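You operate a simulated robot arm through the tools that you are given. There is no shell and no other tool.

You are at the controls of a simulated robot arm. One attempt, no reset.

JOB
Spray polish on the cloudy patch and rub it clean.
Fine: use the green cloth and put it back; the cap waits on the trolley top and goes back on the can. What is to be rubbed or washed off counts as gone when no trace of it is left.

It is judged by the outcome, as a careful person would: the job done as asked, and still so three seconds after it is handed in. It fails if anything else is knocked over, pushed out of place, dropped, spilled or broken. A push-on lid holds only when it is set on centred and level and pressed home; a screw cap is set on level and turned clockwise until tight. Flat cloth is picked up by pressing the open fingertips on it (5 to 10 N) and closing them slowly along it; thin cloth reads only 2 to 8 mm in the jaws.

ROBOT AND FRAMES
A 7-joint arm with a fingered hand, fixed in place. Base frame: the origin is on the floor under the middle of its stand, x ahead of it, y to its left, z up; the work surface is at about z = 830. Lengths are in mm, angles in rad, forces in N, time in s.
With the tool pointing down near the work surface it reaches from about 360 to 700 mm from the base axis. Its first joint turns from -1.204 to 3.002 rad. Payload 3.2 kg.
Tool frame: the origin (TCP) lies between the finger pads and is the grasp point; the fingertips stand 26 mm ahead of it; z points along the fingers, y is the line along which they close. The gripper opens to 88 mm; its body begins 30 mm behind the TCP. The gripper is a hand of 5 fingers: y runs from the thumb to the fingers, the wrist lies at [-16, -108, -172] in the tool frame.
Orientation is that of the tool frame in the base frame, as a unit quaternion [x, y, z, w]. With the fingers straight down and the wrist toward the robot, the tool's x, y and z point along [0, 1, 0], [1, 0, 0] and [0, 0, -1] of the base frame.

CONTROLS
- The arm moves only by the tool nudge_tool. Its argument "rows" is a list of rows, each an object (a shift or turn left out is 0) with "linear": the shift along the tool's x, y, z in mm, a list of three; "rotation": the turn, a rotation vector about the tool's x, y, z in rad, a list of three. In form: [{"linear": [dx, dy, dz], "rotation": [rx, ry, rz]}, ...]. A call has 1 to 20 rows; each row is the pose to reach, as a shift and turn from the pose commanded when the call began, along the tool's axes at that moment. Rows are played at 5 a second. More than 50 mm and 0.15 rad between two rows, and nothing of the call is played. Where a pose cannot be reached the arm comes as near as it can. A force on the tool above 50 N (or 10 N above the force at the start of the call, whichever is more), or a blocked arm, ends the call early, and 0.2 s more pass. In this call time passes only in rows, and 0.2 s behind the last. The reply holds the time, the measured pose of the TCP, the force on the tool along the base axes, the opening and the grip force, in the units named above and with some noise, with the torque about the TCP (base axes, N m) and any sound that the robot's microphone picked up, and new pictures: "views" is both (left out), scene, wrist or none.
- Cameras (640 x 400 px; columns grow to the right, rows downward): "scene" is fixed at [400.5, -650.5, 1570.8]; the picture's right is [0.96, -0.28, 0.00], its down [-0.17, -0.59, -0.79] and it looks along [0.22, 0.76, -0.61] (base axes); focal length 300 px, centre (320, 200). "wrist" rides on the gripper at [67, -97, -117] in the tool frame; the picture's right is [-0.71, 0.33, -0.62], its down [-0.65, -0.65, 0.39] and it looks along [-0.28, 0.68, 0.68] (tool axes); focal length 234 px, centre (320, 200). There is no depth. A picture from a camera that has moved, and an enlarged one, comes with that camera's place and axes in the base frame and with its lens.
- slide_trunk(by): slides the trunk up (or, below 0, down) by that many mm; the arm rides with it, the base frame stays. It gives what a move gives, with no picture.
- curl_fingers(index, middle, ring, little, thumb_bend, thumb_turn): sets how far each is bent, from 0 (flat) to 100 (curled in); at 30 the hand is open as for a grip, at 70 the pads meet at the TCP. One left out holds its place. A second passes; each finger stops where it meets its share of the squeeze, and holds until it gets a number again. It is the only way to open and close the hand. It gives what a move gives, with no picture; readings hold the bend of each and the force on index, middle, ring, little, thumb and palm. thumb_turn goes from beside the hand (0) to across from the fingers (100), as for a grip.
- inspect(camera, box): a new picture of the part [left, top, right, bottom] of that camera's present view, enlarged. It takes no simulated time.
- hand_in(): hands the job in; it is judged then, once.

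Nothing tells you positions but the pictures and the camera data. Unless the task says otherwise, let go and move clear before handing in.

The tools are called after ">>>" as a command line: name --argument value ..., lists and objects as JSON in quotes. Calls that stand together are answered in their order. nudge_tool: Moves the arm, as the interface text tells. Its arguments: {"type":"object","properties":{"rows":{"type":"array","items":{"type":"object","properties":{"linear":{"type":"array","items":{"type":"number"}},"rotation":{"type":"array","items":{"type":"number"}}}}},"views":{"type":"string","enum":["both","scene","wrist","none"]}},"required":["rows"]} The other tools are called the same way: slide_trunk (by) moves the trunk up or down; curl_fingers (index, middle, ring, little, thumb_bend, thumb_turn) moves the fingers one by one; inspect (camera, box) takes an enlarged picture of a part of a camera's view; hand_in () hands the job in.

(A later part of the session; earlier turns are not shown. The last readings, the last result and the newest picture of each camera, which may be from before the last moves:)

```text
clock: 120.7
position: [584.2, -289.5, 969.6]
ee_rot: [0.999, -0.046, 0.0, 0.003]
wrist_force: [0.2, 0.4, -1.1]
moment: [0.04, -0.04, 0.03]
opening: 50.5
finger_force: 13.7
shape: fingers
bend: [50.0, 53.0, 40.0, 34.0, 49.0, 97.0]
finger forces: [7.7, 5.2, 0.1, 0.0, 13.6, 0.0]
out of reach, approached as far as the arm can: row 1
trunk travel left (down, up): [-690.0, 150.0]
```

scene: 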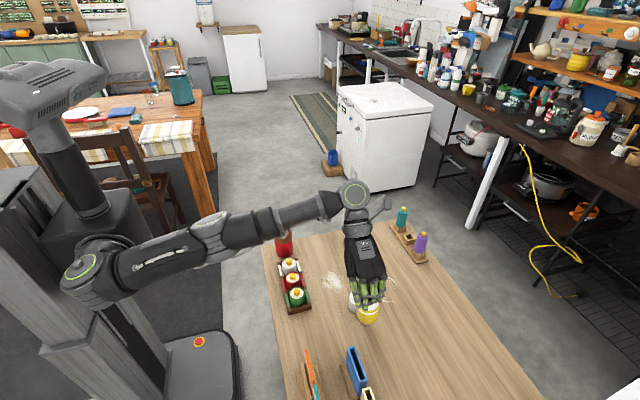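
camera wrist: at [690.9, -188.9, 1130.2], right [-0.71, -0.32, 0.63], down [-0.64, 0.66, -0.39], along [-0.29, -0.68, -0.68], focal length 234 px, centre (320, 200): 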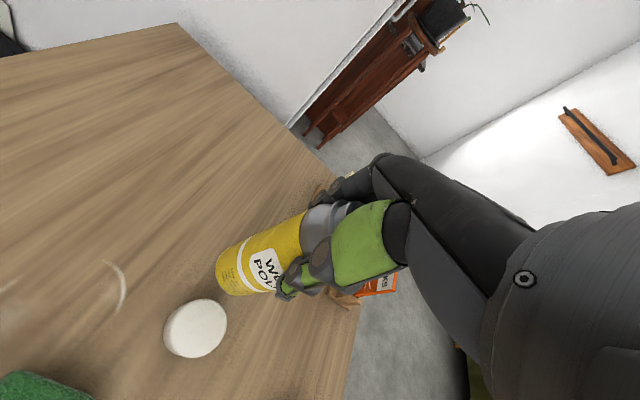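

>>> nudge_tool --rows '[{"linear": [0, 0, 1]}, {"linear": [0, 0, 2]}]' --views "none"

>>> inspect --camera "scene" --box '[300, 220, 420, 360]'

>>> inspect --camera "wrist" --box '[180, 130, 440, 400]'

```text
clock: 121.3
position: [582.9, -289.7, 968.2]
ee_rot: [0.999, -0.044, 0.001, 0.003]
wrist_force: [0.6, 0.0, 3.8]
moment: [0.01, -0.01, 0.04]
opening: 50.8
finger_force: 13.6
shape: fingers
bend: [50.0, 53.0, 40.0, 34.0, 49.0, 97.0]
finger forces: [8.0, 5.7, 0.1, 0.0, 13.8, 0.1]
trunk travel left (down, up): [-690.0, 150.0]
```

```text
2.86 times, centred on (360, 290) of scene
camera zoom: at [400.5, -650.5, 1570.8], right [0.96, -0.28, 0.0], down [-0.17, -0.59, -0.79], along [0.22, 0.76, -0.61], focal length 856 px, centre (206, -57)
```

zoom: 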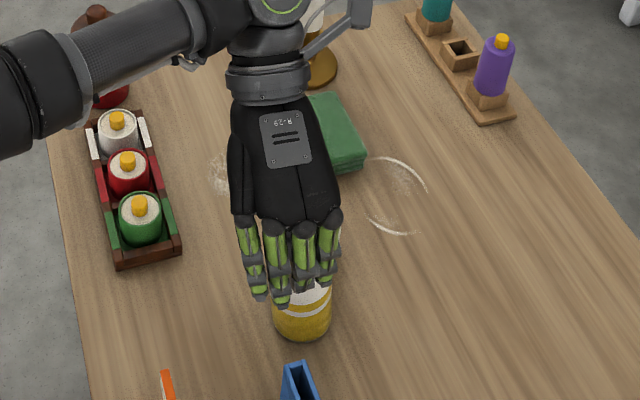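

```text
1.48 times, centred on (310, 265) of wrist
camera zoom: at [659.0, -197.0, 1084.2], right [-0.74, -0.26, 0.62], down [-0.59, 0.71, -0.39], along [-0.34, -0.66, -0.68], focal length 347 px, centre (335, 104)
```

zoom: 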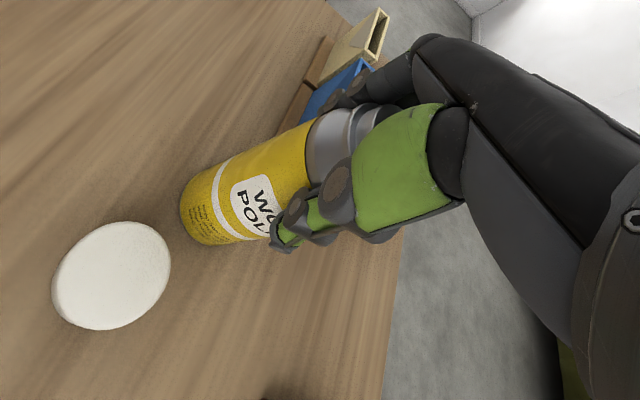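

The can stands upright. I'll relax the fingers to a loose cage and press down on the button in small steps, listening for the spray.

>>> curl_fingers --index 47 --middle 48 --thumb_bend 47

>>> nudge_tool --rows '[{"linear": [0, 0, 1]}, {"linear": [0, 0, 2]}]' --views "none"

>>> nudge_tool --rows '[{"linear": [0, 0, 1]}, {"linear": [0, 0, 2]}]' --views "none"

```text
clock: 122.3
position: [584.3, -289.2, 968.0]
ee_rot: [0.999, -0.044, 0.0, 0.002]
wrist_force: [0.5, -0.3, 1.7]
moment: [0.0, -0.01, -0.03]
opening: 53.6
finger_force: 1.2
shape: fingers
bend: [47.0, 48.0, 40.0, 34.0, 47.0, 97.0]
finger forces: [0.8, 0.0, 0.0, 0.1, 1.0, 0.5]
trunk travel left (down, up): [-690.0, 150.0]
```

```text
clock: 122.9
position: [583.9, -289.6, 965.9]
ee_rot: [0.999, -0.043, 0.0, 0.003]
wrist_force: [1.2, 0.2, 2.9]
moment: [0.01, -0.02, -0.03]
opening: 53.9
finger_force: 1.5
shape: fingers
bend: [47.0, 48.0, 40.0, 34.0, 47.0, 97.0]
finger forces: [1.1, 0.0, 0.0, 0.0, 1.3, 1.4]
trunk travel left (down, up): [-690.0, 150.0]
```

```text
clock: 123.5
position: [583.8, -288.3, 964.8]
ee_rot: [0.999, -0.045, 0.001, 0.003]
wrist_force: [0.9, 0.1, 4.8]
moment: [-0.02, 0.01, 0.0]
opening: 53.9
finger_force: 2.8
shape: fingers
bend: [47.0, 48.0, 40.0, 34.0, 47.0, 97.0]
finger forces: [1.4, 0.1, 0.1, 0.1, 1.3, 2.5]
trunk travel left (down, up): [-690.0, 150.0]
heard: click
```

There was a click as the button started to move. I'll press a little more to see whether it sprays.

>>> nudge_tool --rows '[{"linear": [0, 0, 1]}]' --views "scene"

```text
clock: 123.9
position: [583.8, -288.2, 962.5]
ee_rot: [0.999, -0.045, 0.001, 0.003]
wrist_force: [0.6, 0.7, 6.6]
moment: [-0.03, 0.0, 0.0]
opening: 54.1
finger_force: 3.2
shape: fingers
bend: [47.0, 48.0, 40.0, 34.0, 47.0, 97.0]
finger forces: [1.5, 0.0, 0.0, 0.0, 1.4, 3.3]
trunk travel left (down, up): [-690.0, 150.0]
```

scene: 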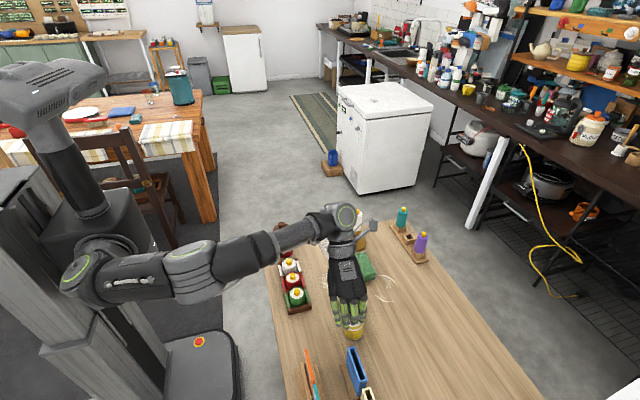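

>>> inspect --camera "scene" --box '[290, 200, 410, 350]'

>>> inspect --camera "wrist" --box '[180, 130, 440, 400]'

```text
2.67 times, centred on (350, 275) of scene
camera zoom: at [400.5, -650.5, 1570.8], right [0.96, -0.28, 0.0], down [-0.17, -0.59, -0.79], along [0.22, 0.76, -0.61], focal length 799 px, centre (240, 0)
```

zoom: 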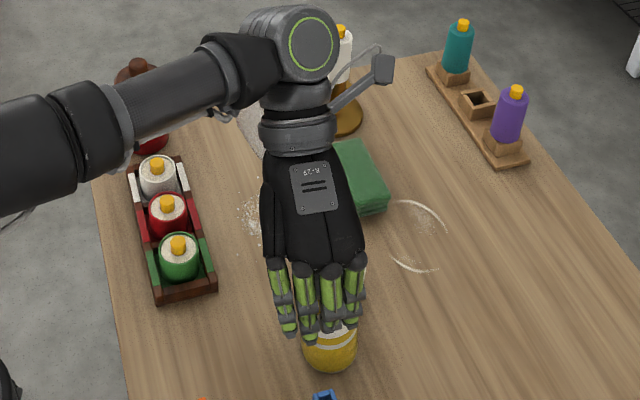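

```text
1.48 times, centred on (310, 265) of wrist
camera zoom: at [658.8, -197.1, 1078.9], right [-0.73, -0.26, 0.63], down [-0.59, 0.71, -0.39], along [-0.34, -0.66, -0.67], focal length 347 px, centre (335, 104)
```

zoom: 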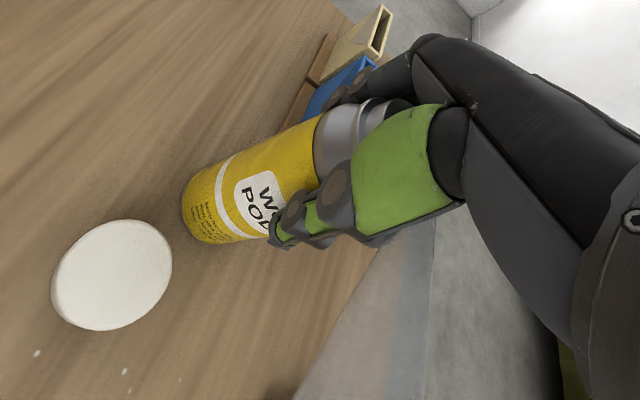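

Good: there's a visible mist, so the palm press works at about 2.5 N. I'll let off right away, then grip firmly and do press, lift and tilt in one quick move so the spray goes onto the patch.

>>> nudge_tool --rows '[{"linear": [0, 0, -5]}]' --views "both"

>>> inspect --camera "scene" --box '[290, 200, 410, 350]'

>>> inspect --camera "wrist" --box '[0, 0, 640, 400]'

```text
clock: 124.3
position: [584.2, -289.0, 966.8]
ee_rot: [0.999, -0.044, 0.0, 0.003]
wrist_force: [-0.1, 1.1, -0.5]
moment: [0.01, 0.0, 0.01]
opening: 54.1
finger_force: 1.3
shape: fingers
bend: [47.0, 48.0, 40.0, 34.0, 47.0, 97.0]
finger forces: [0.8, 0.0, 0.0, 0.0, 0.9, 0.8]
trunk travel left (down, up): [-690.0, 150.0]
camera wrist: at [659.6, -197.3, 1082.0], right [-0.73, -0.27, 0.63], down [-0.59, 0.71, -0.39], along [-0.34, -0.66, -0.67], focal length 234 px, centre (320, 200)
```

scene: 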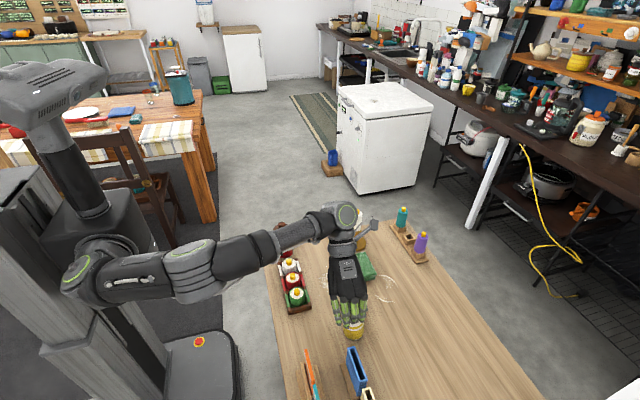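
wrist: 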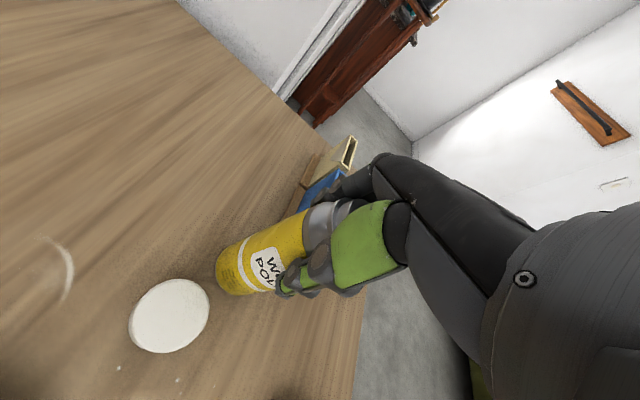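

```text
2.67 times, centred on (350, 275) of scene
camera zoom: at [400.5, -650.5, 1570.8], right [0.96, -0.28, 0.0], down [-0.17, -0.59, -0.79], along [0.22, 0.76, -0.61], focal length 799 px, centre (240, 0)
```

zoom: 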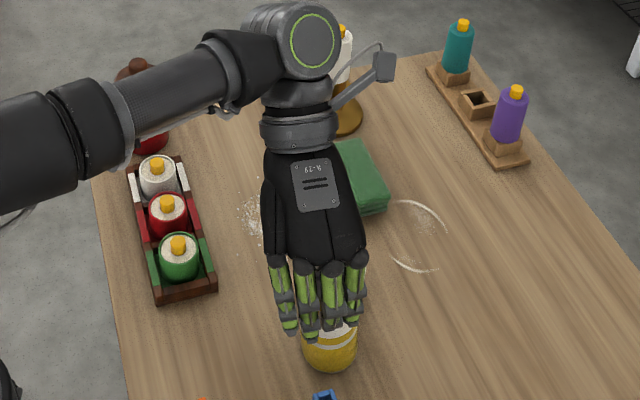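

```text
1.00 times, centred on (320, 200) of wrist (not enlarged: the box is as wide or as high as the picture)
camera zoom: at [659.6, -197.3, 1082.0], right [-0.73, -0.27, 0.63], down [-0.59, 0.71, -0.39], along [-0.34, -0.66, -0.67], focal length 234 px, centre (320, 200)
```

zoom: 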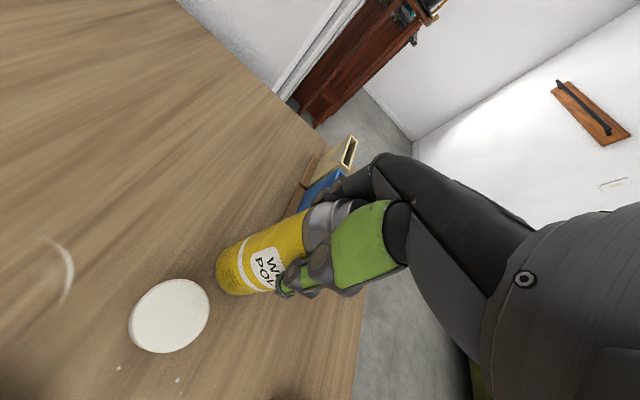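

The spray stops when I let off. I'll firm the grip now, then run press, lift, tilt and hold over the patch as one motion.

>>> curl_fingers --index 56 --middle 59 --thumb_bend 60

```text
clock: 125.3
position: [585.1, -288.7, 966.7]
ee_rot: [0.999, -0.043, 0.0, 0.002]
wrist_force: [0.3, 0.1, -1.9]
moment: [-0.04, 0.03, 0.0]
opening: 51.1
finger_force: 13.6
shape: fingers
bend: [50.0, 53.0, 40.0, 34.0, 49.0, 97.0]
finger forces: [7.9, 4.9, 0.1, 0.1, 13.6, 0.6]
trunk travel left (down, up): [-690.0, 150.0]
```

>>> nudge_tool --rows '[{"linear": [0, 0, 4]}, {"linear": [0, 0, 7.5]}, {"linear": [3, 0, -6], "rotation": [-0.13, 0, 0]}, {"linear": [7, 1, -10], "rotation": [-0.265, 0, 0]}, {"linear": [11, 2, -9], "rotation": [-0.4, 0, 0]}, {"linear": [15, 3, -6], "rotation": [-0.53, 0, 0]}, {"linear": [19, 4, -3], "rotation": [-0.665, 0, 0]}, {"linear": [23, 5, 0], "rotation": [-0.8, 0, 0]}, {"linear": [26, 5.4, 2.5], "rotation": [-0.925, 0, 0]}, {"linear": [26, 5.4, 2.5], "rotation": [-0.925, 0, 0]}, {"linear": [26, 5.4, 2.5], "rotation": [-0.925, 0, 0]}]' --views "both"

>>> inspect --camera "scene" --box '[280, 180, 440, 380]'

```text
clock: 127.7
position: [611.9, -297.2, 964.9]
ee_rot: [0.893, -0.039, -0.02, 0.448]
wrist_force: [-0.4, 0.2, -2.3]
moment: [0.1, -0.02, -0.02]
opening: 50.7
finger_force: 13.3
shape: fingers
bend: [50.0, 53.0, 40.0, 34.0, 49.0, 97.0]
finger forces: [7.0, 4.6, 0.1, 0.0, 14.2, 0.4]
trunk travel left (down, up): [-690.0, 150.0]
camera wrist: at [690.5, -151.2, 955.5], right [-0.68, 0.36, 0.64], down [-0.64, 0.14, -0.76], along [-0.36, -0.92, 0.14], focal length 234 px, centre (320, 200)
```

scene: 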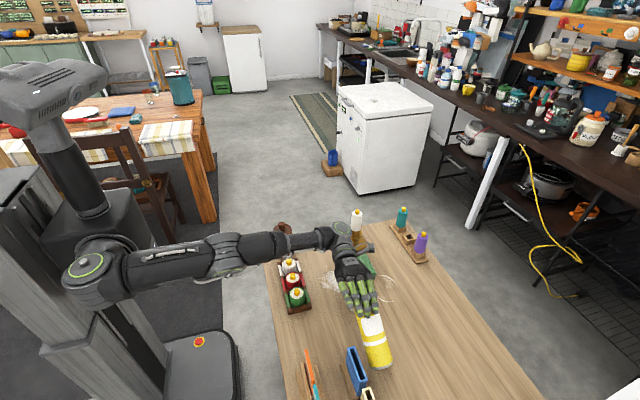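
wrist: 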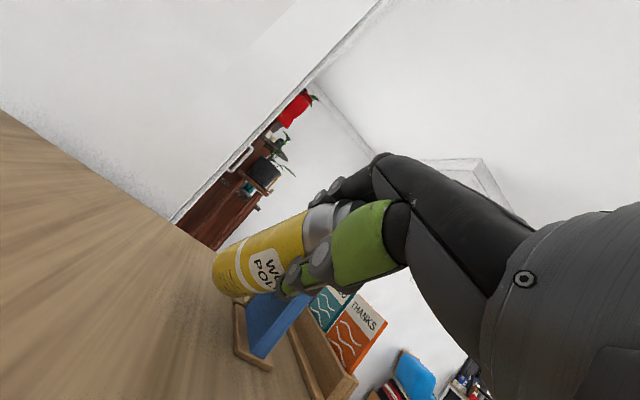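

```text
2.00 times, centred on (360, 280) of scene
camera zoom: at [400.5, -650.5, 1570.8], right [0.96, -0.28, 0.0], down [-0.17, -0.59, -0.79], along [0.22, 0.76, -0.61], focal length 599 px, centre (240, 40)
```

zoom: 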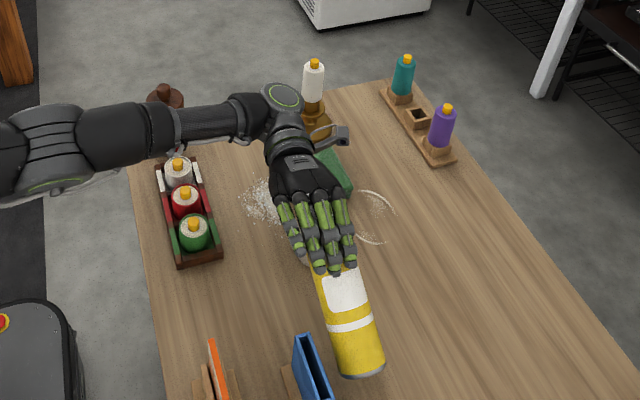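

The grip was too firm for the can to slide in that quick push, so nothing sprayed. I'll return upright to the same spot and push more slowly this time.

>>> nudge_tool --rows '[{"linear": [-4, 1, -3], "rotation": [0.13, 0, 0]}, {"linear": [-8, -1, -8], "rotation": [0.26, 0, 0]}, {"linear": [-12, -4, -10], "rotation": [0.39, 0, 0]}, {"linear": [-16, -7, -10], "rotation": [0.53, 0, 0]}, {"linear": [-20, -9, -9], "rotation": [0.66, 0, 0]}, {"linear": [-23, -9, -8], "rotation": [0.8, 0, 0]}, {"linear": [-26, -8, -6], "rotation": [0.925, 0, 0]}]' --views "none"

>>> inspect --camera "scene" --box '[290, 200, 410, 350]'

>>> inspect --camera "wrist" --box '[0, 0, 640, 400]'

```text
clock: 129.3
position: [582.9, -285.1, 965.0]
ee_rot: [0.999, -0.043, 0.002, 0.001]
wrist_force: [-0.9, -5.1, 14.1]
moment: [-0.68, 0.02, -0.03]
opening: 51.5
finger_force: 16.3
shape: fingers
bend: [48.0, 50.0, 40.0, 34.0, 51.0, 97.0]
finger forces: [11.4, 8.5, 0.0, 0.0, 12.4, 0.0]
trunk travel left (down, up): [-690.0, 150.0]
```

```text
2.67 times, centred on (350, 275) of scene
camera zoom: at [400.5, -650.5, 1570.8], right [0.96, -0.28, 0.0], down [-0.17, -0.59, -0.79], along [0.22, 0.76, -0.61], focal length 799 px, centre (240, 0)
```

zoom: 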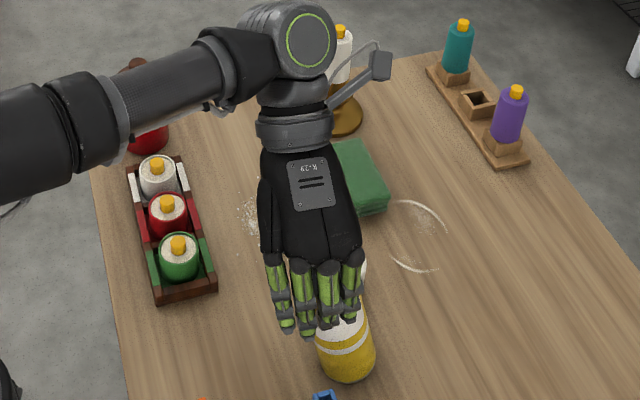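

```text
1.00 times, centred on (320, 200) of wrist (not enlarged: the box is as wide or as high as the picture)
camera zoom: at [657.4, -194.3, 1081.2], right [-0.74, -0.27, 0.62], down [-0.59, 0.71, -0.39], along [-0.33, -0.66, -0.68], focal length 234 px, centre (320, 200)
```

zoom: 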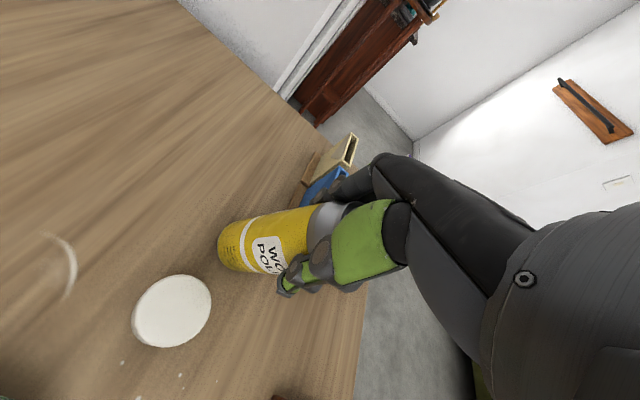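

The base caught the table on the way back. I'll raise to free it and check the can's alignment in the hand.

>>> nudge_tool --rows '[{"linear": [0, 0, -8]}, {"linear": [0, 4, -20]}]' --views "none"

>>> inspect --camera "scene" --box '[290, 200, 410, 350]'

>>> inspect --camera "wrist" --box '[180, 130, 440, 400]'

```text
clock: 129.9
position: [583.3, -289.0, 981.6]
ee_rot: [0.999, -0.043, -0.001, 0.002]
wrist_force: [0.0, -0.1, -2.1]
moment: [0.0, 0.0, 0.0]
opening: 50.7
finger_force: 14.2
shape: fingers
bend: [49.0, 51.0, 40.0, 34.0, 51.0, 97.0]
finger forces: [7.5, 6.5, 0.0, 0.0, 14.2, 0.3]
trunk travel left (down, up): [-690.0, 150.0]
```

```text
2.67 times, centred on (350, 275) of scene
camera zoom: at [400.5, -650.5, 1570.8], right [0.96, -0.28, 0.0], down [-0.17, -0.59, -0.79], along [0.22, 0.76, -0.61], focal length 799 px, centre (240, 0)
```

zoom: 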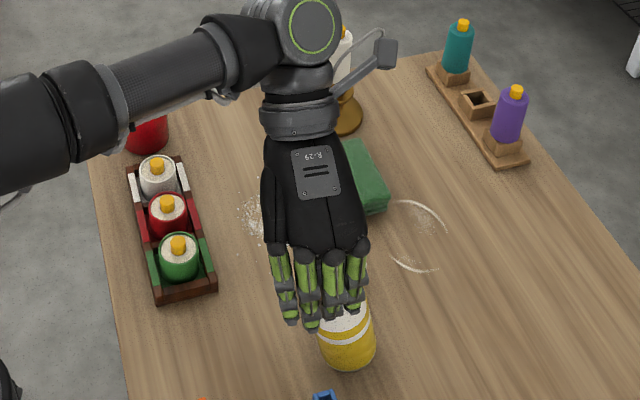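

```text
1.48 times, centred on (310, 265) of wrist
camera zoom: at [659.2, -197.2, 1097.4], right [-0.73, -0.27, 0.63], down [-0.59, 0.71, -0.39], along [-0.34, -0.66, -0.68], focal length 347 px, centre (335, 104)
```

zoom: 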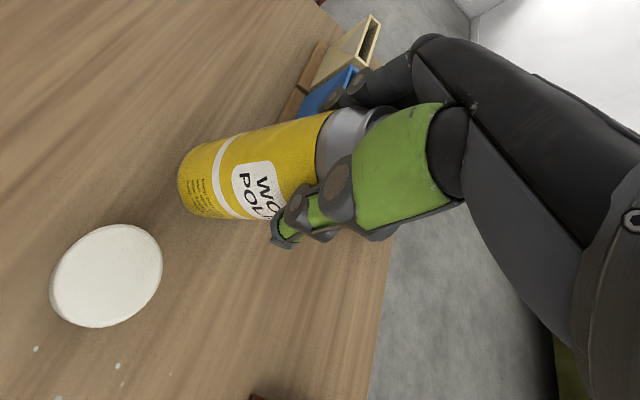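

>>> nudge_tool --rows '[{"linear": [0, 0, 8]}, {"linear": [0, 0, 14]}]' --views "none"

>>> curl_fingers --index 50 --middle 52 --thumb_bend 52

>>> curl_fingers --index 46 --middle 47 --thumb_bend 46

>>> inspect --camera "wrist" --box '[180, 130, 440, 400]'

>>> inspect --camera "scene" --box '[290, 200, 410, 350]'

```text
clock: 130.5
position: [585.0, -289.8, 967.9]
ee_rot: [0.999, -0.044, -0.001, 0.002]
wrist_force: [-0.2, -0.1, -2.9]
moment: [0.01, 0.02, 0.02]
opening: 51.0
finger_force: 14.2
shape: fingers
bend: [49.0, 51.0, 40.0, 34.0, 51.0, 97.0]
finger forces: [7.5, 6.3, 0.0, 0.0, 14.0, 0.3]
trunk travel left (down, up): [-690.0, 150.0]
```

```text
clock: 131.5
position: [585.7, -290.2, 968.4]
ee_rot: [0.999, -0.044, 0.0, 0.002]
wrist_force: [1.1, 0.0, -2.7]
moment: [0.03, 0.01, -0.03]
opening: 51.5
finger_force: 5.2
shape: fingers
bend: [48.0, 50.0, 40.0, 34.0, 49.0, 97.0]
finger forces: [2.6, 2.6, 0.0, 0.1, 5.1, 0.3]
trunk travel left (down, up): [-690.0, 150.0]
```

```text
clock: 132.5
position: [584.3, -290.2, 967.1]
ee_rot: [0.999, -0.045, 0.0, 0.003]
wrist_force: [-0.5, 0.1, -0.2]
moment: [-0.01, -0.01, 0.0]
opening: 54.6
finger_force: 0.1
shape: fingers
bend: [46.0, 47.0, 40.0, 34.0, 46.0, 96.0]
finger forces: [0.4, 0.0, 0.0, 0.0, 0.2, 0.0]
trunk travel left (down, up): [-690.0, 150.0]
```

```text
1.48 times, centred on (310, 265) of wrist
camera zoom: at [660.1, -197.6, 1083.5], right [-0.73, -0.26, 0.63], down [-0.59, 0.71, -0.39], along [-0.34, -0.66, -0.67], focal length 347 px, centre (335, 104)
```

zoom: 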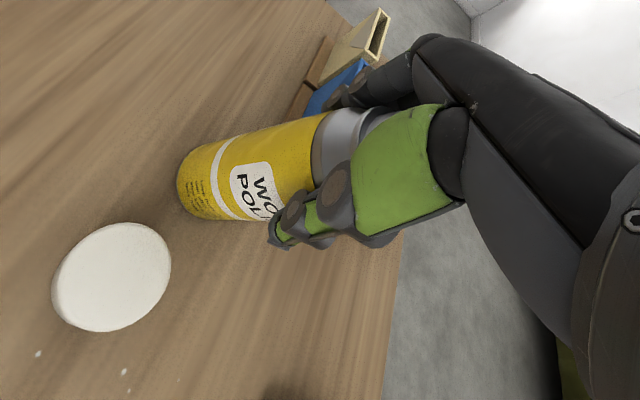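

```text
2.67 times, centred on (350, 275) of scene
camera zoom: at [400.5, -650.5, 1570.8], right [0.96, -0.28, 0.0], down [-0.17, -0.59, -0.79], along [0.22, 0.76, -0.61], focal length 799 px, centre (240, 0)
```

zoom: 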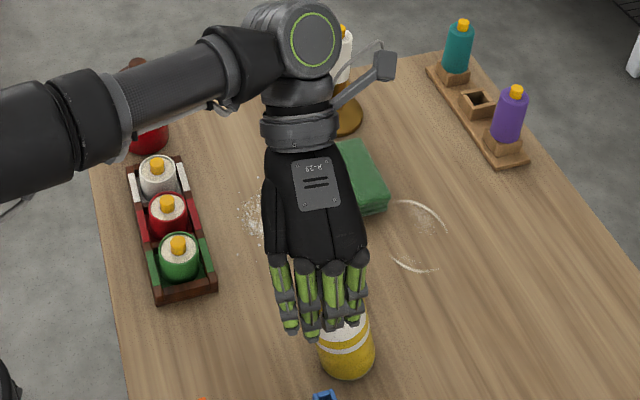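

I need a clear look at how the can stands. I'll open the hand and rise off it.

>>> curl_fingers --index 34 --middle 34 --ring 34 --little 32 --thumb_bend 34

>>> inspect --camera "wrist" --box '[180, 130, 440, 400]'

>>> inspect --camera "scene" --box '[320, 270, 400, 350]'

```text
clock: 133.5
position: [584.6, -290.0, 968.5]
ee_rot: [0.999, -0.044, 0.0, 0.003]
wrist_force: [-0.1, 0.1, -0.6]
moment: [0.02, -0.01, -0.01]
opening: 79.7
finger_force: 0.2
shape: fingers
bend: [34.0, 34.0, 34.0, 32.0, 34.0, 95.0]
finger forces: [0.4, 0.1, 0.1, 0.0, 0.0, 0.1]
trunk travel left (down, up): [-690.0, 150.0]
```

```text
1.48 times, centred on (310, 265) of wrist
camera zoom: at [659.9, -197.8, 1083.6], right [-0.73, -0.26, 0.63], down [-0.59, 0.71, -0.39], along [-0.34, -0.66, -0.67], focal length 347 px, centre (335, 104)
```

zoom: 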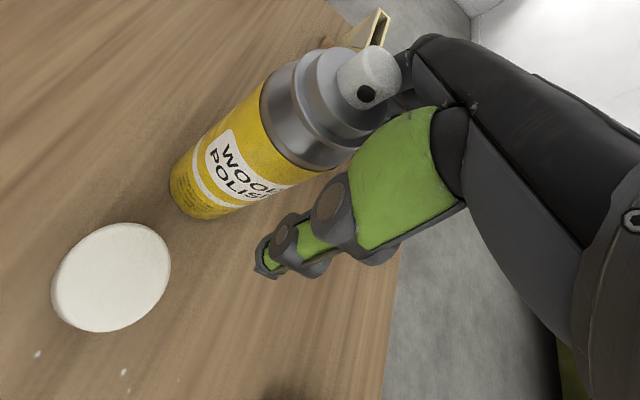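

```text
5.00 times, centred on (360, 310) of scene
camera zoom: at [400.5, -650.5, 1570.8], right [0.96, -0.28, 0.0], down [-0.17, -0.59, -0.79], along [0.22, 0.76, -0.61], focal length 1498 px, centre (120, -350)
```

zoom: 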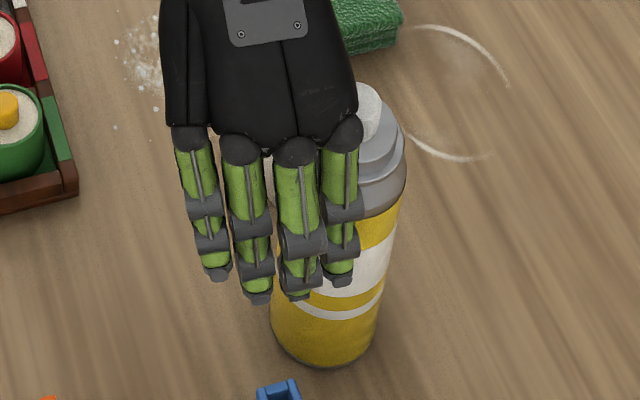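

The can is standing upright but sits off to the index side, near (612, -300). I'll slide the open hand sideways away from it, then rise.

>>> nudge_tool --rows '[{"linear": [-8, 0, 0]}, {"linear": [-18, 0, 0]}, {"linear": [-18, 0, -35]}, {"linear": [-18, 0, -75]}, {"linear": [-18, 0, -115]}]' --views "both"

>>> inspect --camera "scene" --box '[320, 250, 420, 350]'

>>> inspect --camera "scene" --box '[300, 240, 380, 320]'

```text
clock: 134.7
position: [565.6, -286.3, 1083.6]
ee_rot: [0.999, -0.043, 0.0, 0.002]
wrist_force: [0.0, 0.0, -0.2]
moment: [0.01, -0.03, 0.0]
opening: 79.6
finger_force: 0.1
shape: fingers
bend: [34.0, 34.0, 34.0, 32.0, 34.0, 95.0]
finger forces: [0.0, 0.0, 0.0, 0.1, 0.0, 0.0]
trunk travel left (down, up): [-690.0, 150.0]
camera wrist: at [640.8, -194.5, 1199.5], right [-0.73, -0.26, 0.63], down [-0.59, 0.71, -0.39], along [-0.34, -0.66, -0.67], focal length 234 px, centre (320, 200)
```

scene: 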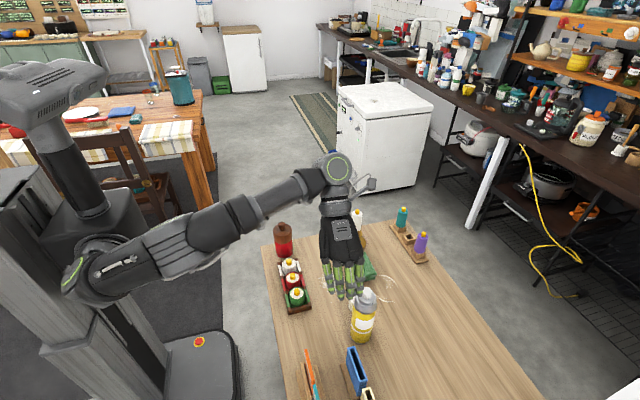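
wrist: 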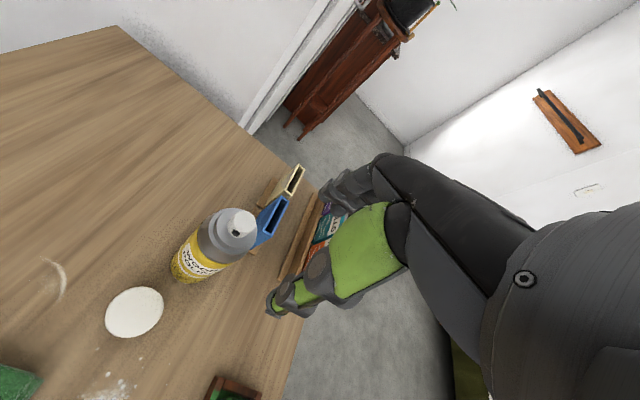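

```text
4.00 times, centred on (370, 300) of scene
camera zoom: at [400.5, -650.5, 1570.8], right [0.96, -0.28, 0.0], down [-0.17, -0.59, -0.79], along [0.22, 0.76, -0.61], focal length 1199 px, centre (120, -200)
```

zoom: 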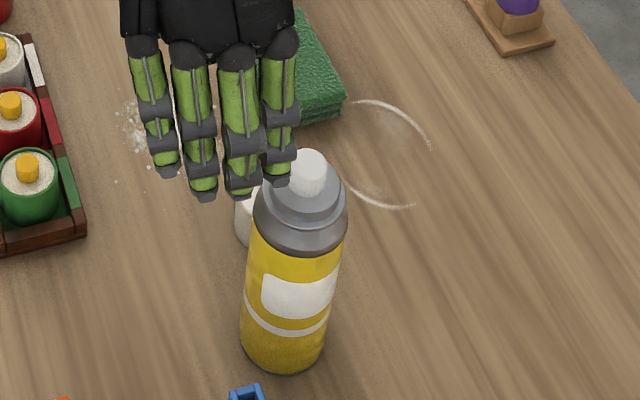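

```text
5.00 times, centred on (340, 280) of scene
camera zoom: at [400.5, -650.5, 1570.8], right [0.96, -0.28, 0.0], down [-0.17, -0.59, -0.79], along [0.22, 0.76, -0.61], focal length 1498 px, centre (220, -200)
```

zoom: 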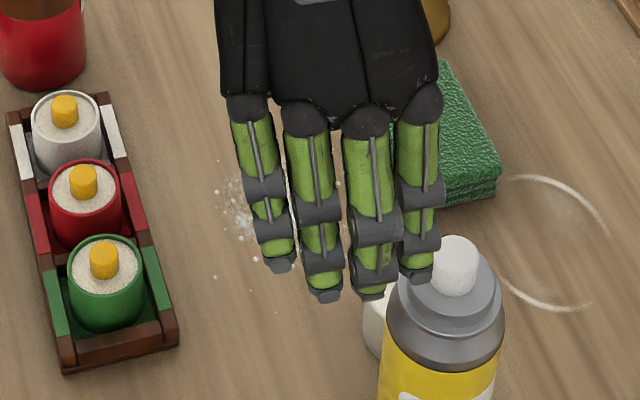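

The can stands at about (612, -295). There are new small droplets around the patch, so some spray landed there. I'll move the hand aside to look at the patch closely.

>>> nudge_tool --rows '[{"linear": [-45, 0, -10]}, {"linear": [-90, 0, -20]}, {"linear": [-130, 10, -20]}]' --views "none"

>>> inspect --camera "scene" --box '[310, 250, 390, 310]'

>>> inspect --camera "scene" --box '[300, 200, 440, 340]'

>>> inspect --camera "wrist" --box '[0, 200, 260, 400]'

```text
clock: 135.5
position: [433.5, -287.3, 1103.9]
ee_rot: [0.999, -0.045, 0.001, 0.002]
wrist_force: [-0.6, 0.1, -0.1]
moment: [0.03, -0.06, -0.01]
opening: 79.4
finger_force: 0.0
shape: fingers
bend: [34.0, 34.0, 34.0, 32.0, 34.0, 95.0]
finger forces: [0.0, 0.1, 0.0, 0.0, 0.0, 0.0]
trunk travel left (down, up): [-690.0, 150.0]
```

```text
6.67 times, centred on (350, 280) of scene
camera zoom: at [400.5, -650.5, 1570.8], right [0.96, -0.28, 0.0], down [-0.17, -0.59, -0.79], along [0.22, 0.76, -0.61], focal length 1998 px, centre (120, -333)
```

zoom: 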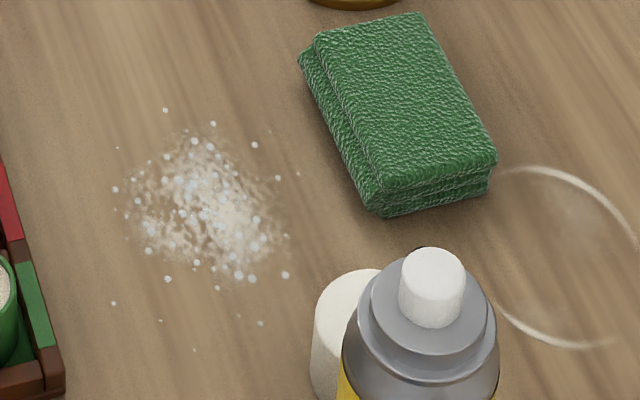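

```text
2.86 times, centred on (370, 270) of scene
camera zoom: at [400.5, -650.5, 1570.8], right [0.96, -0.28, 0.0], down [-0.17, -0.59, -0.79], along [0.22, 0.76, -0.61], focal length 856 px, centre (177, 0)
```

zoom: 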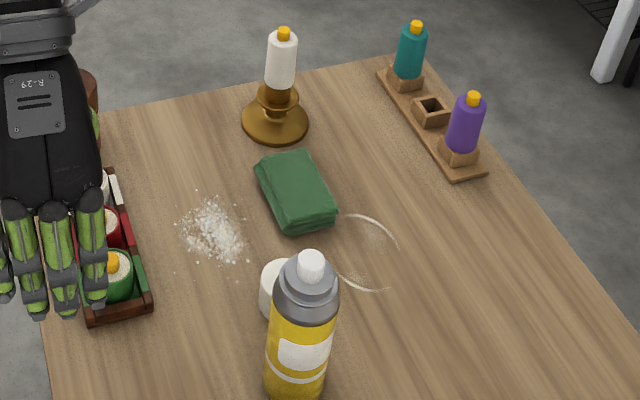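

```text
2.00 times, centred on (130, 300) of wrist
camera zoom: at [507.7, -195.1, 1219.8], right [-0.73, -0.27, 0.62], down [-0.59, 0.71, -0.39], along [-0.34, -0.66, -0.68], focal length 468 px, centre (700, 0)
```

zoom: 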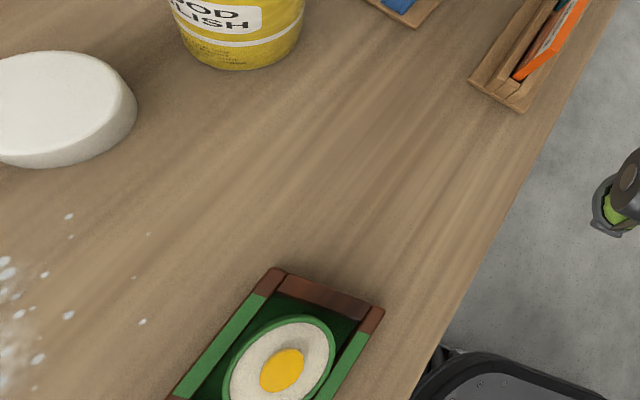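

The polish has landed right on the patch; droplets cover it. I'll zoom in to check the coverage.

>>> inspect --camera "scene" --box '[318, 262, 358, 292]'

>>> inspect --camera "wrist" --box '[0, 280, 120, 400]'

```text
13.33 times, centred on (338, 277) of scene
camera zoom: at [400.5, -650.5, 1570.8], right [0.96, -0.28, 0.0], down [-0.17, -0.59, -0.79], along [0.22, 0.76, -0.61], focal length 3996 px, centre (80, -827)
```

zoom: 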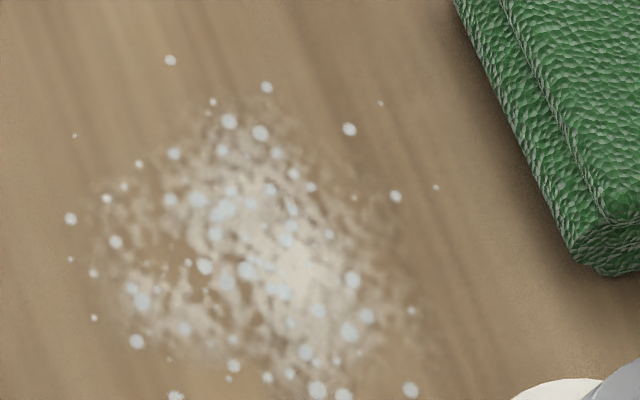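

```text
3.33 times, centred on (60, 340) of wrist
camera zoom: at [507.7, -195.1, 1219.8], right [-0.73, -0.27, 0.62], down [-0.59, 0.71, -0.39], along [-0.34, -0.66, -0.68], focal length 781 px, centre (1187, -267)
```

zoom: 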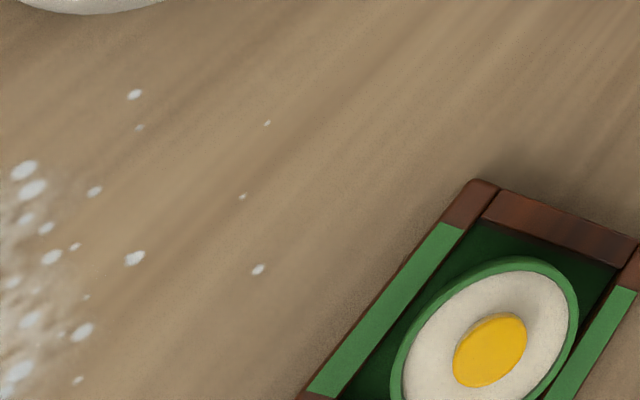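

The patch is well covered, so the spraying is done. Next I'll put the can back at its original spot, upright, and re-cap it. I'll turn the hand back to wrist-toward-robot and go above the can.

>>> nudge_tool --rows '[{"rotation": [0, 0, -0.138]}, {"rotation": [0, 0, -0.276]}, {"rotation": [0, 0, -0.414]}, {"rotation": [0, 0, -0.552]}, {"rotation": [0, 0, -0.69]}, {"rotation": [0, 0, -0.828]}, {"rotation": [0, 0, -0.966]}, {"rotation": [0, 0, -1.104]}, {"rotation": [0, 0, -1.242]}, {"rotation": [0, 0, -1.38]}, {"rotation": [0, 0, -1.518]}, {"rotation": [0, 0, -1.656]}]' --views "none"

>>> nudge_tool --rows '[{"linear": [0, 45, 0]}, {"linear": [0, 90, 0]}, {"linear": [-3, 135, 5]}, {"linear": [-6, 175, 10]}]' --views "both"

>>> inspect --camera "wrist" --box '[170, 220, 310, 340]'

```text
clock: 138.1
position: [436.9, -286.2, 1102.6]
ee_rot: [0.707, 0.707, -0.002, 0.002]
wrist_force: [-0.3, 0.1, -0.1]
moment: [-0.04, 0.02, -0.02]
opening: 80.0
finger_force: 0.0
shape: fingers
bend: [34.0, 34.0, 34.0, 32.0, 34.0, 95.0]
finger forces: [0.0, 0.0, 0.0, 0.1, 0.0, 0.1]
trunk travel left (down, up): [-690.0, 150.0]
```

```text
clock: 139.1
position: [613.1, -290.5, 1092.3]
ee_rot: [0.707, 0.707, -0.003, 0.002]
wrist_force: [0.4, 0.0, 0.2]
moment: [-0.01, 0.01, 0.04]
opening: 79.9
finger_force: 0.2
shape: fingers
bend: [34.0, 34.0, 34.0, 32.0, 34.0, 95.0]
finger forces: [0.1, 0.1, 0.1, 0.0, 0.0, 0.1]
trunk travel left (down, up): [-690.0, 150.0]
camera wrist: at [516.2, -223.5, 1207.8], right [0.33, -0.7, 0.63], down [-0.66, -0.65, -0.38], along [0.68, -0.28, -0.68], focal length 234 px, centre (320, 200)
```

scene: 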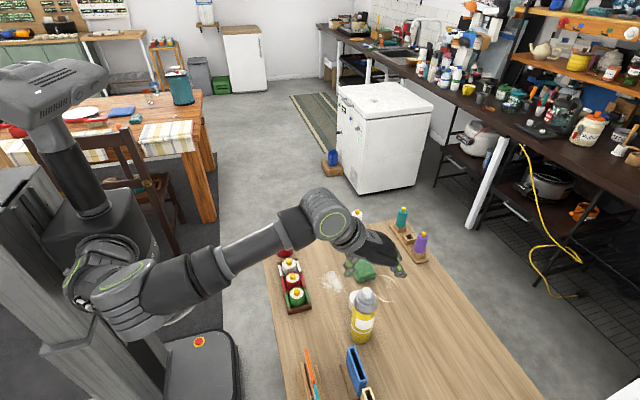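
wrist: 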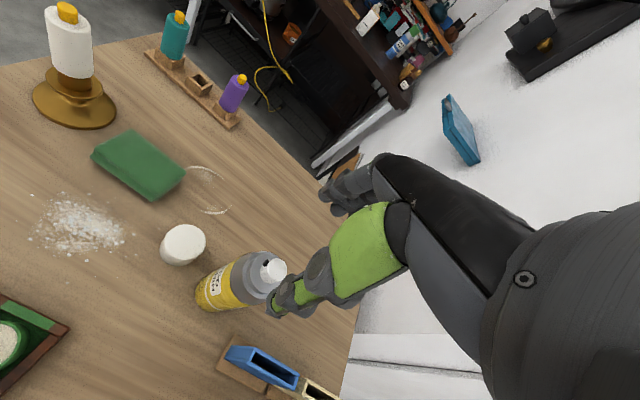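

```text
3.33 times, centred on (240, 280) of wrist
camera zoom: at [516.2, -223.5, 1207.8], right [0.33, -0.7, 0.63], down [-0.66, -0.65, -0.38], along [0.68, -0.28, -0.68], focal length 781 px, centre (587, -67)
```

zoom: 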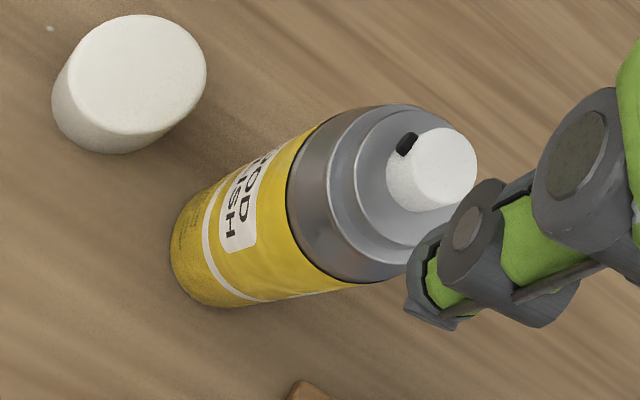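

>>> inspect --camera "scene" --box '[335, 275, 395, 350]'

```text
5.33 times, centred on (365, 312) of scene
camera zoom: at [400.5, -650.5, 1570.8], right [0.96, -0.28, 0.0], down [-0.17, -0.59, -0.79], along [0.22, 0.76, -0.61], focal length 1598 px, centre (80, -400)
```

zoom: 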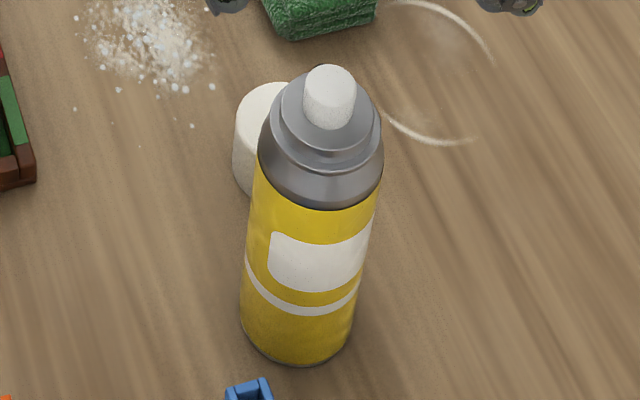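

The can axis is at (608, -300) with the nozzle facing +y as it did originally. I'll pinch it and carry it back to its place at (591, -320).

>>> nudge_tool --rows '[{"linear": [-9, -5, 20]}, {"linear": [-9, -5, 60]}, {"linear": [-9, -5, 95]}, {"linear": [-9, -5, 116]}]' --views "none"

>>> curl_fingers --index 43 --middle 43 --ring 36 --little 32 --thumb_bend 43 --thumb_turn 97

>>> inspect --camera "wrist" --box '[200, 130, 420, 350]'

>>> inspect --camera "scene" --box '[310, 245, 420, 355]'

```text
clock: 140.1
position: [607.0, -302.3, 976.6]
ee_rot: [0.708, 0.706, -0.002, 0.003]
wrist_force: [-0.2, -0.3, -0.5]
moment: [-0.04, 0.0, 0.04]
opening: 79.8
finger_force: 0.1
shape: fingers
bend: [34.0, 34.0, 34.0, 32.0, 34.0, 95.0]
finger forces: [0.1, 0.0, 0.0, 0.0, 0.0, 0.0]
trunk travel left (down, up): [-690.0, 150.0]
```

```text
clock: 141.1
position: [605.4, -302.4, 978.8]
ee_rot: [0.708, 0.706, -0.002, 0.002]
wrist_force: [0.6, -0.4, -0.4]
moment: [0.01, -0.02, -0.01]
opening: 61.6
finger_force: 0.3
shape: fingers
bend: [42.0, 43.0, 36.0, 32.0, 43.0, 96.0]
finger forces: [0.5, 0.0, 0.0, 0.0, 0.0, 0.0]
trunk travel left (down, up): [-690.0, 150.0]
```

```text
1.82 times, centred on (310, 240) of wrist
camera zoom: at [508.6, -233.6, 1093.6], right [0.33, -0.71, 0.63], down [-0.66, -0.65, -0.38], along [0.68, -0.28, -0.68], focal length 426 px, centre (338, 127)
```

zoom: 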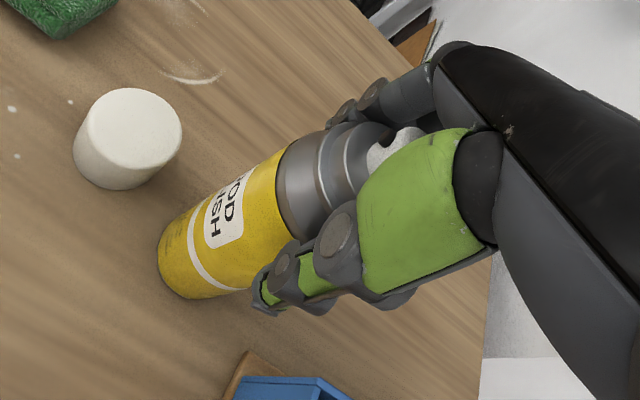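

```text
3.64 times, centred on (365, 300) of scene
camera zoom: at [400.5, -650.5, 1570.8], right [0.96, -0.28, 0.0], down [-0.17, -0.59, -0.79], along [0.22, 0.76, -0.61], focal length 1090 px, centre (156, -164)
```

zoom: 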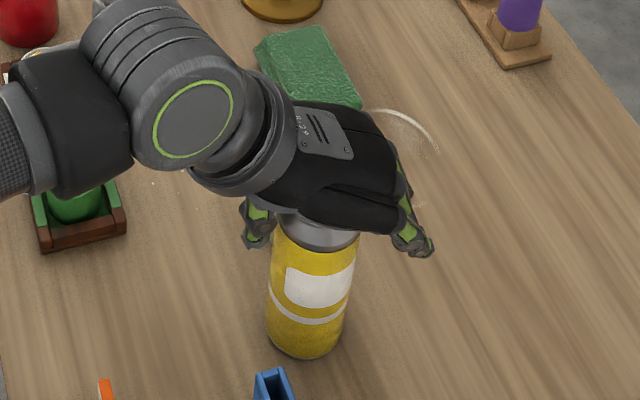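

>>> nudge_tool --rows '[{"linear": [1, 3, 0]}]' --views "none"

>>> curl_fingers --index 47 --middle 47 --thumb_bend 47

>>> curl_fingers --index 56 --middle 58 --thumb_bend 59

```text
clock: 141.5
position: [608.7, -299.2, 979.6]
ee_rot: [0.709, 0.705, -0.003, 0.001]
wrist_force: [0.2, 0.7, -0.5]
moment: [0.01, 0.04, 0.0]
opening: 61.1
finger_force: 0.1
shape: fingers
bend: [43.0, 43.0, 36.0, 32.0, 43.0, 96.0]
finger forces: [0.0, 0.0, 0.0, 0.1, 0.0, 0.0]
trunk travel left (down, up): [-690.0, 150.0]
```

```text
clock: 142.5
position: [609.3, -300.1, 977.6]
ee_rot: [0.708, 0.706, -0.002, 0.002]
wrist_force: [0.1, -0.3, -0.1]
moment: [-0.02, 0.02, -0.01]
opening: 53.1
finger_force: 0.3
shape: fingers
bend: [46.0, 47.0, 36.0, 32.0, 47.0, 96.0]
finger forces: [0.5, 0.1, 0.1, 0.1, 0.3, 0.0]
trunk travel left (down, up): [-690.0, 150.0]
```

```text
clock: 143.5
position: [609.9, -300.1, 978.9]
ee_rot: [0.708, 0.706, -0.001, 0.001]
wrist_force: [-0.7, 0.5, 0.0]
moment: [0.0, -0.09, 0.0]
opening: 51.0
finger_force: 11.2
shape: fingers
bend: [49.0, 51.0, 36.0, 32.0, 50.0, 97.0]
finger forces: [6.8, 4.2, 0.0, 0.1, 11.0, 0.0]
trunk travel left (down, up): [-690.0, 150.0]
```

>>> nudge_tool --rows '[{"linear": [0, 0, -8]}, {"linear": [0, 0, -16]}, {"linear": [-7, -6, -18]}, {"linear": [-14, -12, -18]}, {"linear": [-20, -18, -18]}, {"linear": [-20, -18, -18]}, {"linear": [-20, -18, -10]}, {"linear": [-20, -18, -4]}]' --views "none"

>>> nudge_tool --rows '[{"linear": [0, 0, 1.5]}, {"linear": [0, 0, 3]}, {"linear": [0, 0, 4]}]' --views "none"

```text
clock: 145.3
position: [592.8, -319.4, 982.5]
ee_rot: [0.708, 0.706, -0.002, 0.003]
wrist_force: [0.7, -0.4, -2.3]
moment: [0.01, -0.02, -0.01]
opening: 50.8
finger_force: 10.4
shape: fingers
bend: [49.0, 52.0, 36.0, 32.0, 50.0, 97.0]
finger forces: [6.2, 4.0, 0.0, 0.0, 10.7, 0.0]
trunk travel left (down, up): [-690.0, 150.0]
```

```text
clock: 146.1
position: [590.7, -319.1, 978.8]
ee_rot: [0.708, 0.706, -0.001, 0.003]
wrist_force: [0.1, 1.5, 1.4]
moment: [0.0, -0.01, 0.0]
opening: 50.6
finger_force: 10.7
shape: fingers
bend: [49.0, 52.0, 36.0, 32.0, 50.0, 97.0]
finger forces: [6.5, 3.9, 0.0, 0.0, 11.4, 0.1]
trunk travel left (down, up): [-690.0, 150.0]
```

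The can is down at its original place. I'll release it gently and rise.

>>> curl_fingers --index 46 --middle 46 --thumb_bend 46

>>> curl_fingers --index 30 --middle 30 --ring 30 --little 30 --thumb_bend 30

>>> nudge_tool --rows '[{"linear": [0, 0, -35]}, {"linear": [0, 0, -75]}, {"linear": [0, 0, -110]}]' --views "both"

>>> inspect --camera "scene" --box '[320, 260, 400, 360]'

>>> inspect --camera "wrist" --box '[150, 200, 310, 340]'

```text
clock: 147.1
position: [591.2, -320.3, 978.5]
ee_rot: [0.709, 0.706, -0.002, 0.002]
wrist_force: [-1.0, 0.5, 0.1]
moment: [0.02, 0.0, 0.0]
opening: 55.1
finger_force: 0.2
shape: fingers
bend: [46.0, 46.0, 36.0, 32.0, 46.0, 96.0]
finger forces: [0.1, 0.0, 0.0, 0.0, 0.6, 0.0]
trunk travel left (down, up): [-690.0, 150.0]
```

```text
clock: 148.1
position: [591.7, -319.2, 977.6]
ee_rot: [0.709, 0.705, -0.003, 0.003]
wrist_force: [-0.1, 0.4, 0.8]
moment: [0.02, 0.01, 0.01]
opening: 87.8
finger_force: 0.0
shape: fingers
bend: [30.0, 30.0, 30.0, 30.0, 30.0, 94.0]
finger forces: [0.1, 0.0, 0.0, 0.0, 0.0, 0.0]
trunk travel left (down, up): [-690.0, 150.0]
```

```text
clock: 148.9
position: [590.5, -319.1, 1087.9]
ee_rot: [0.708, 0.706, -0.002, 0.003]
wrist_force: [0.5, 0.4, -0.2]
moment: [-0.04, 0.02, -0.01]
opening: 87.8
finger_force: 0.1
shape: fingers
bend: [30.0, 30.0, 30.0, 30.0, 30.0, 94.0]
finger forces: [0.0, 0.0, 0.0, 0.0, 0.0, 0.1]
trunk travel left (down, up): [-690.0, 150.0]
camera wrist: at [493.9, -251.1, 1203.7], right [0.33, -0.7, 0.63], down [-0.66, -0.65, -0.38], along [0.68, -0.29, -0.68], focal length 234 px, centre (320, 200)
```

scene: 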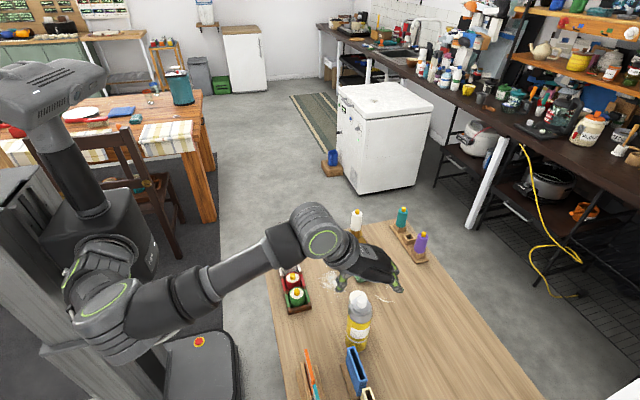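
wrist: 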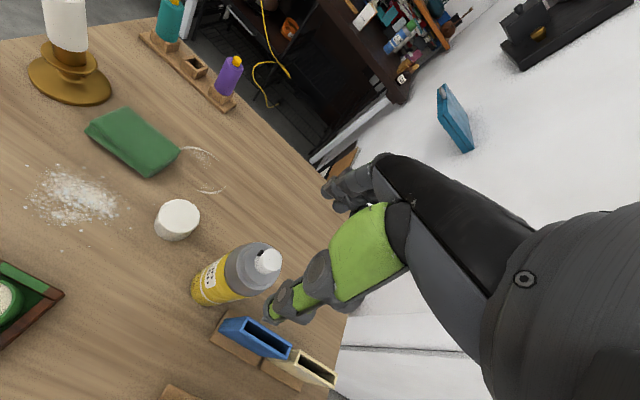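

```text
4.00 times, centred on (360, 310) of scene
camera zoom: at [400.5, -650.5, 1570.8], right [0.96, -0.28, 0.0], down [-0.17, -0.59, -0.79], along [0.22, 0.76, -0.61], focal length 1199 px, centre (160, -240)
```

zoom: 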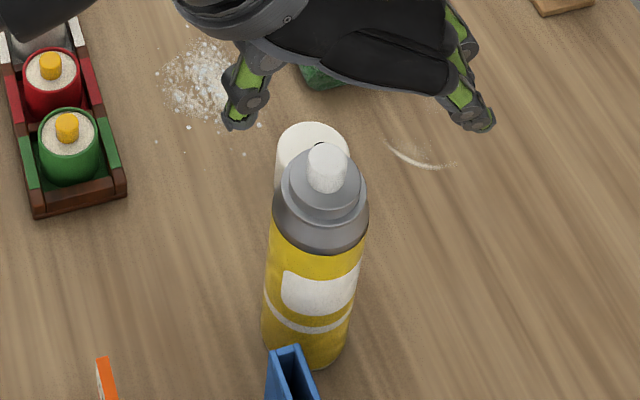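

```text
2.86 times, centred on (230, 270) of wrist
camera zoom: at [493.9, -251.1, 1203.7], right [0.33, -0.7, 0.63], down [-0.66, -0.65, -0.38], along [0.68, -0.29, -0.68], focal length 669 px, centre (577, 0)
```

zoom: 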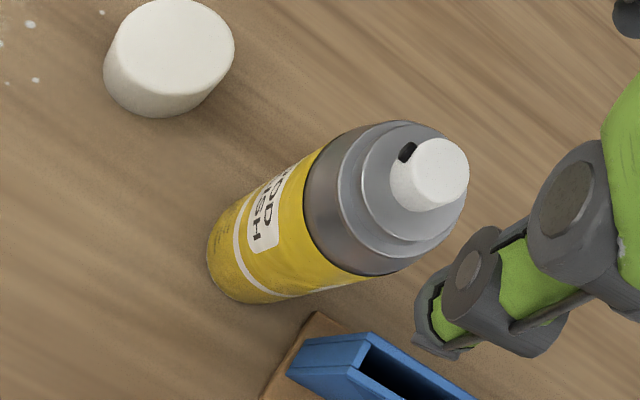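

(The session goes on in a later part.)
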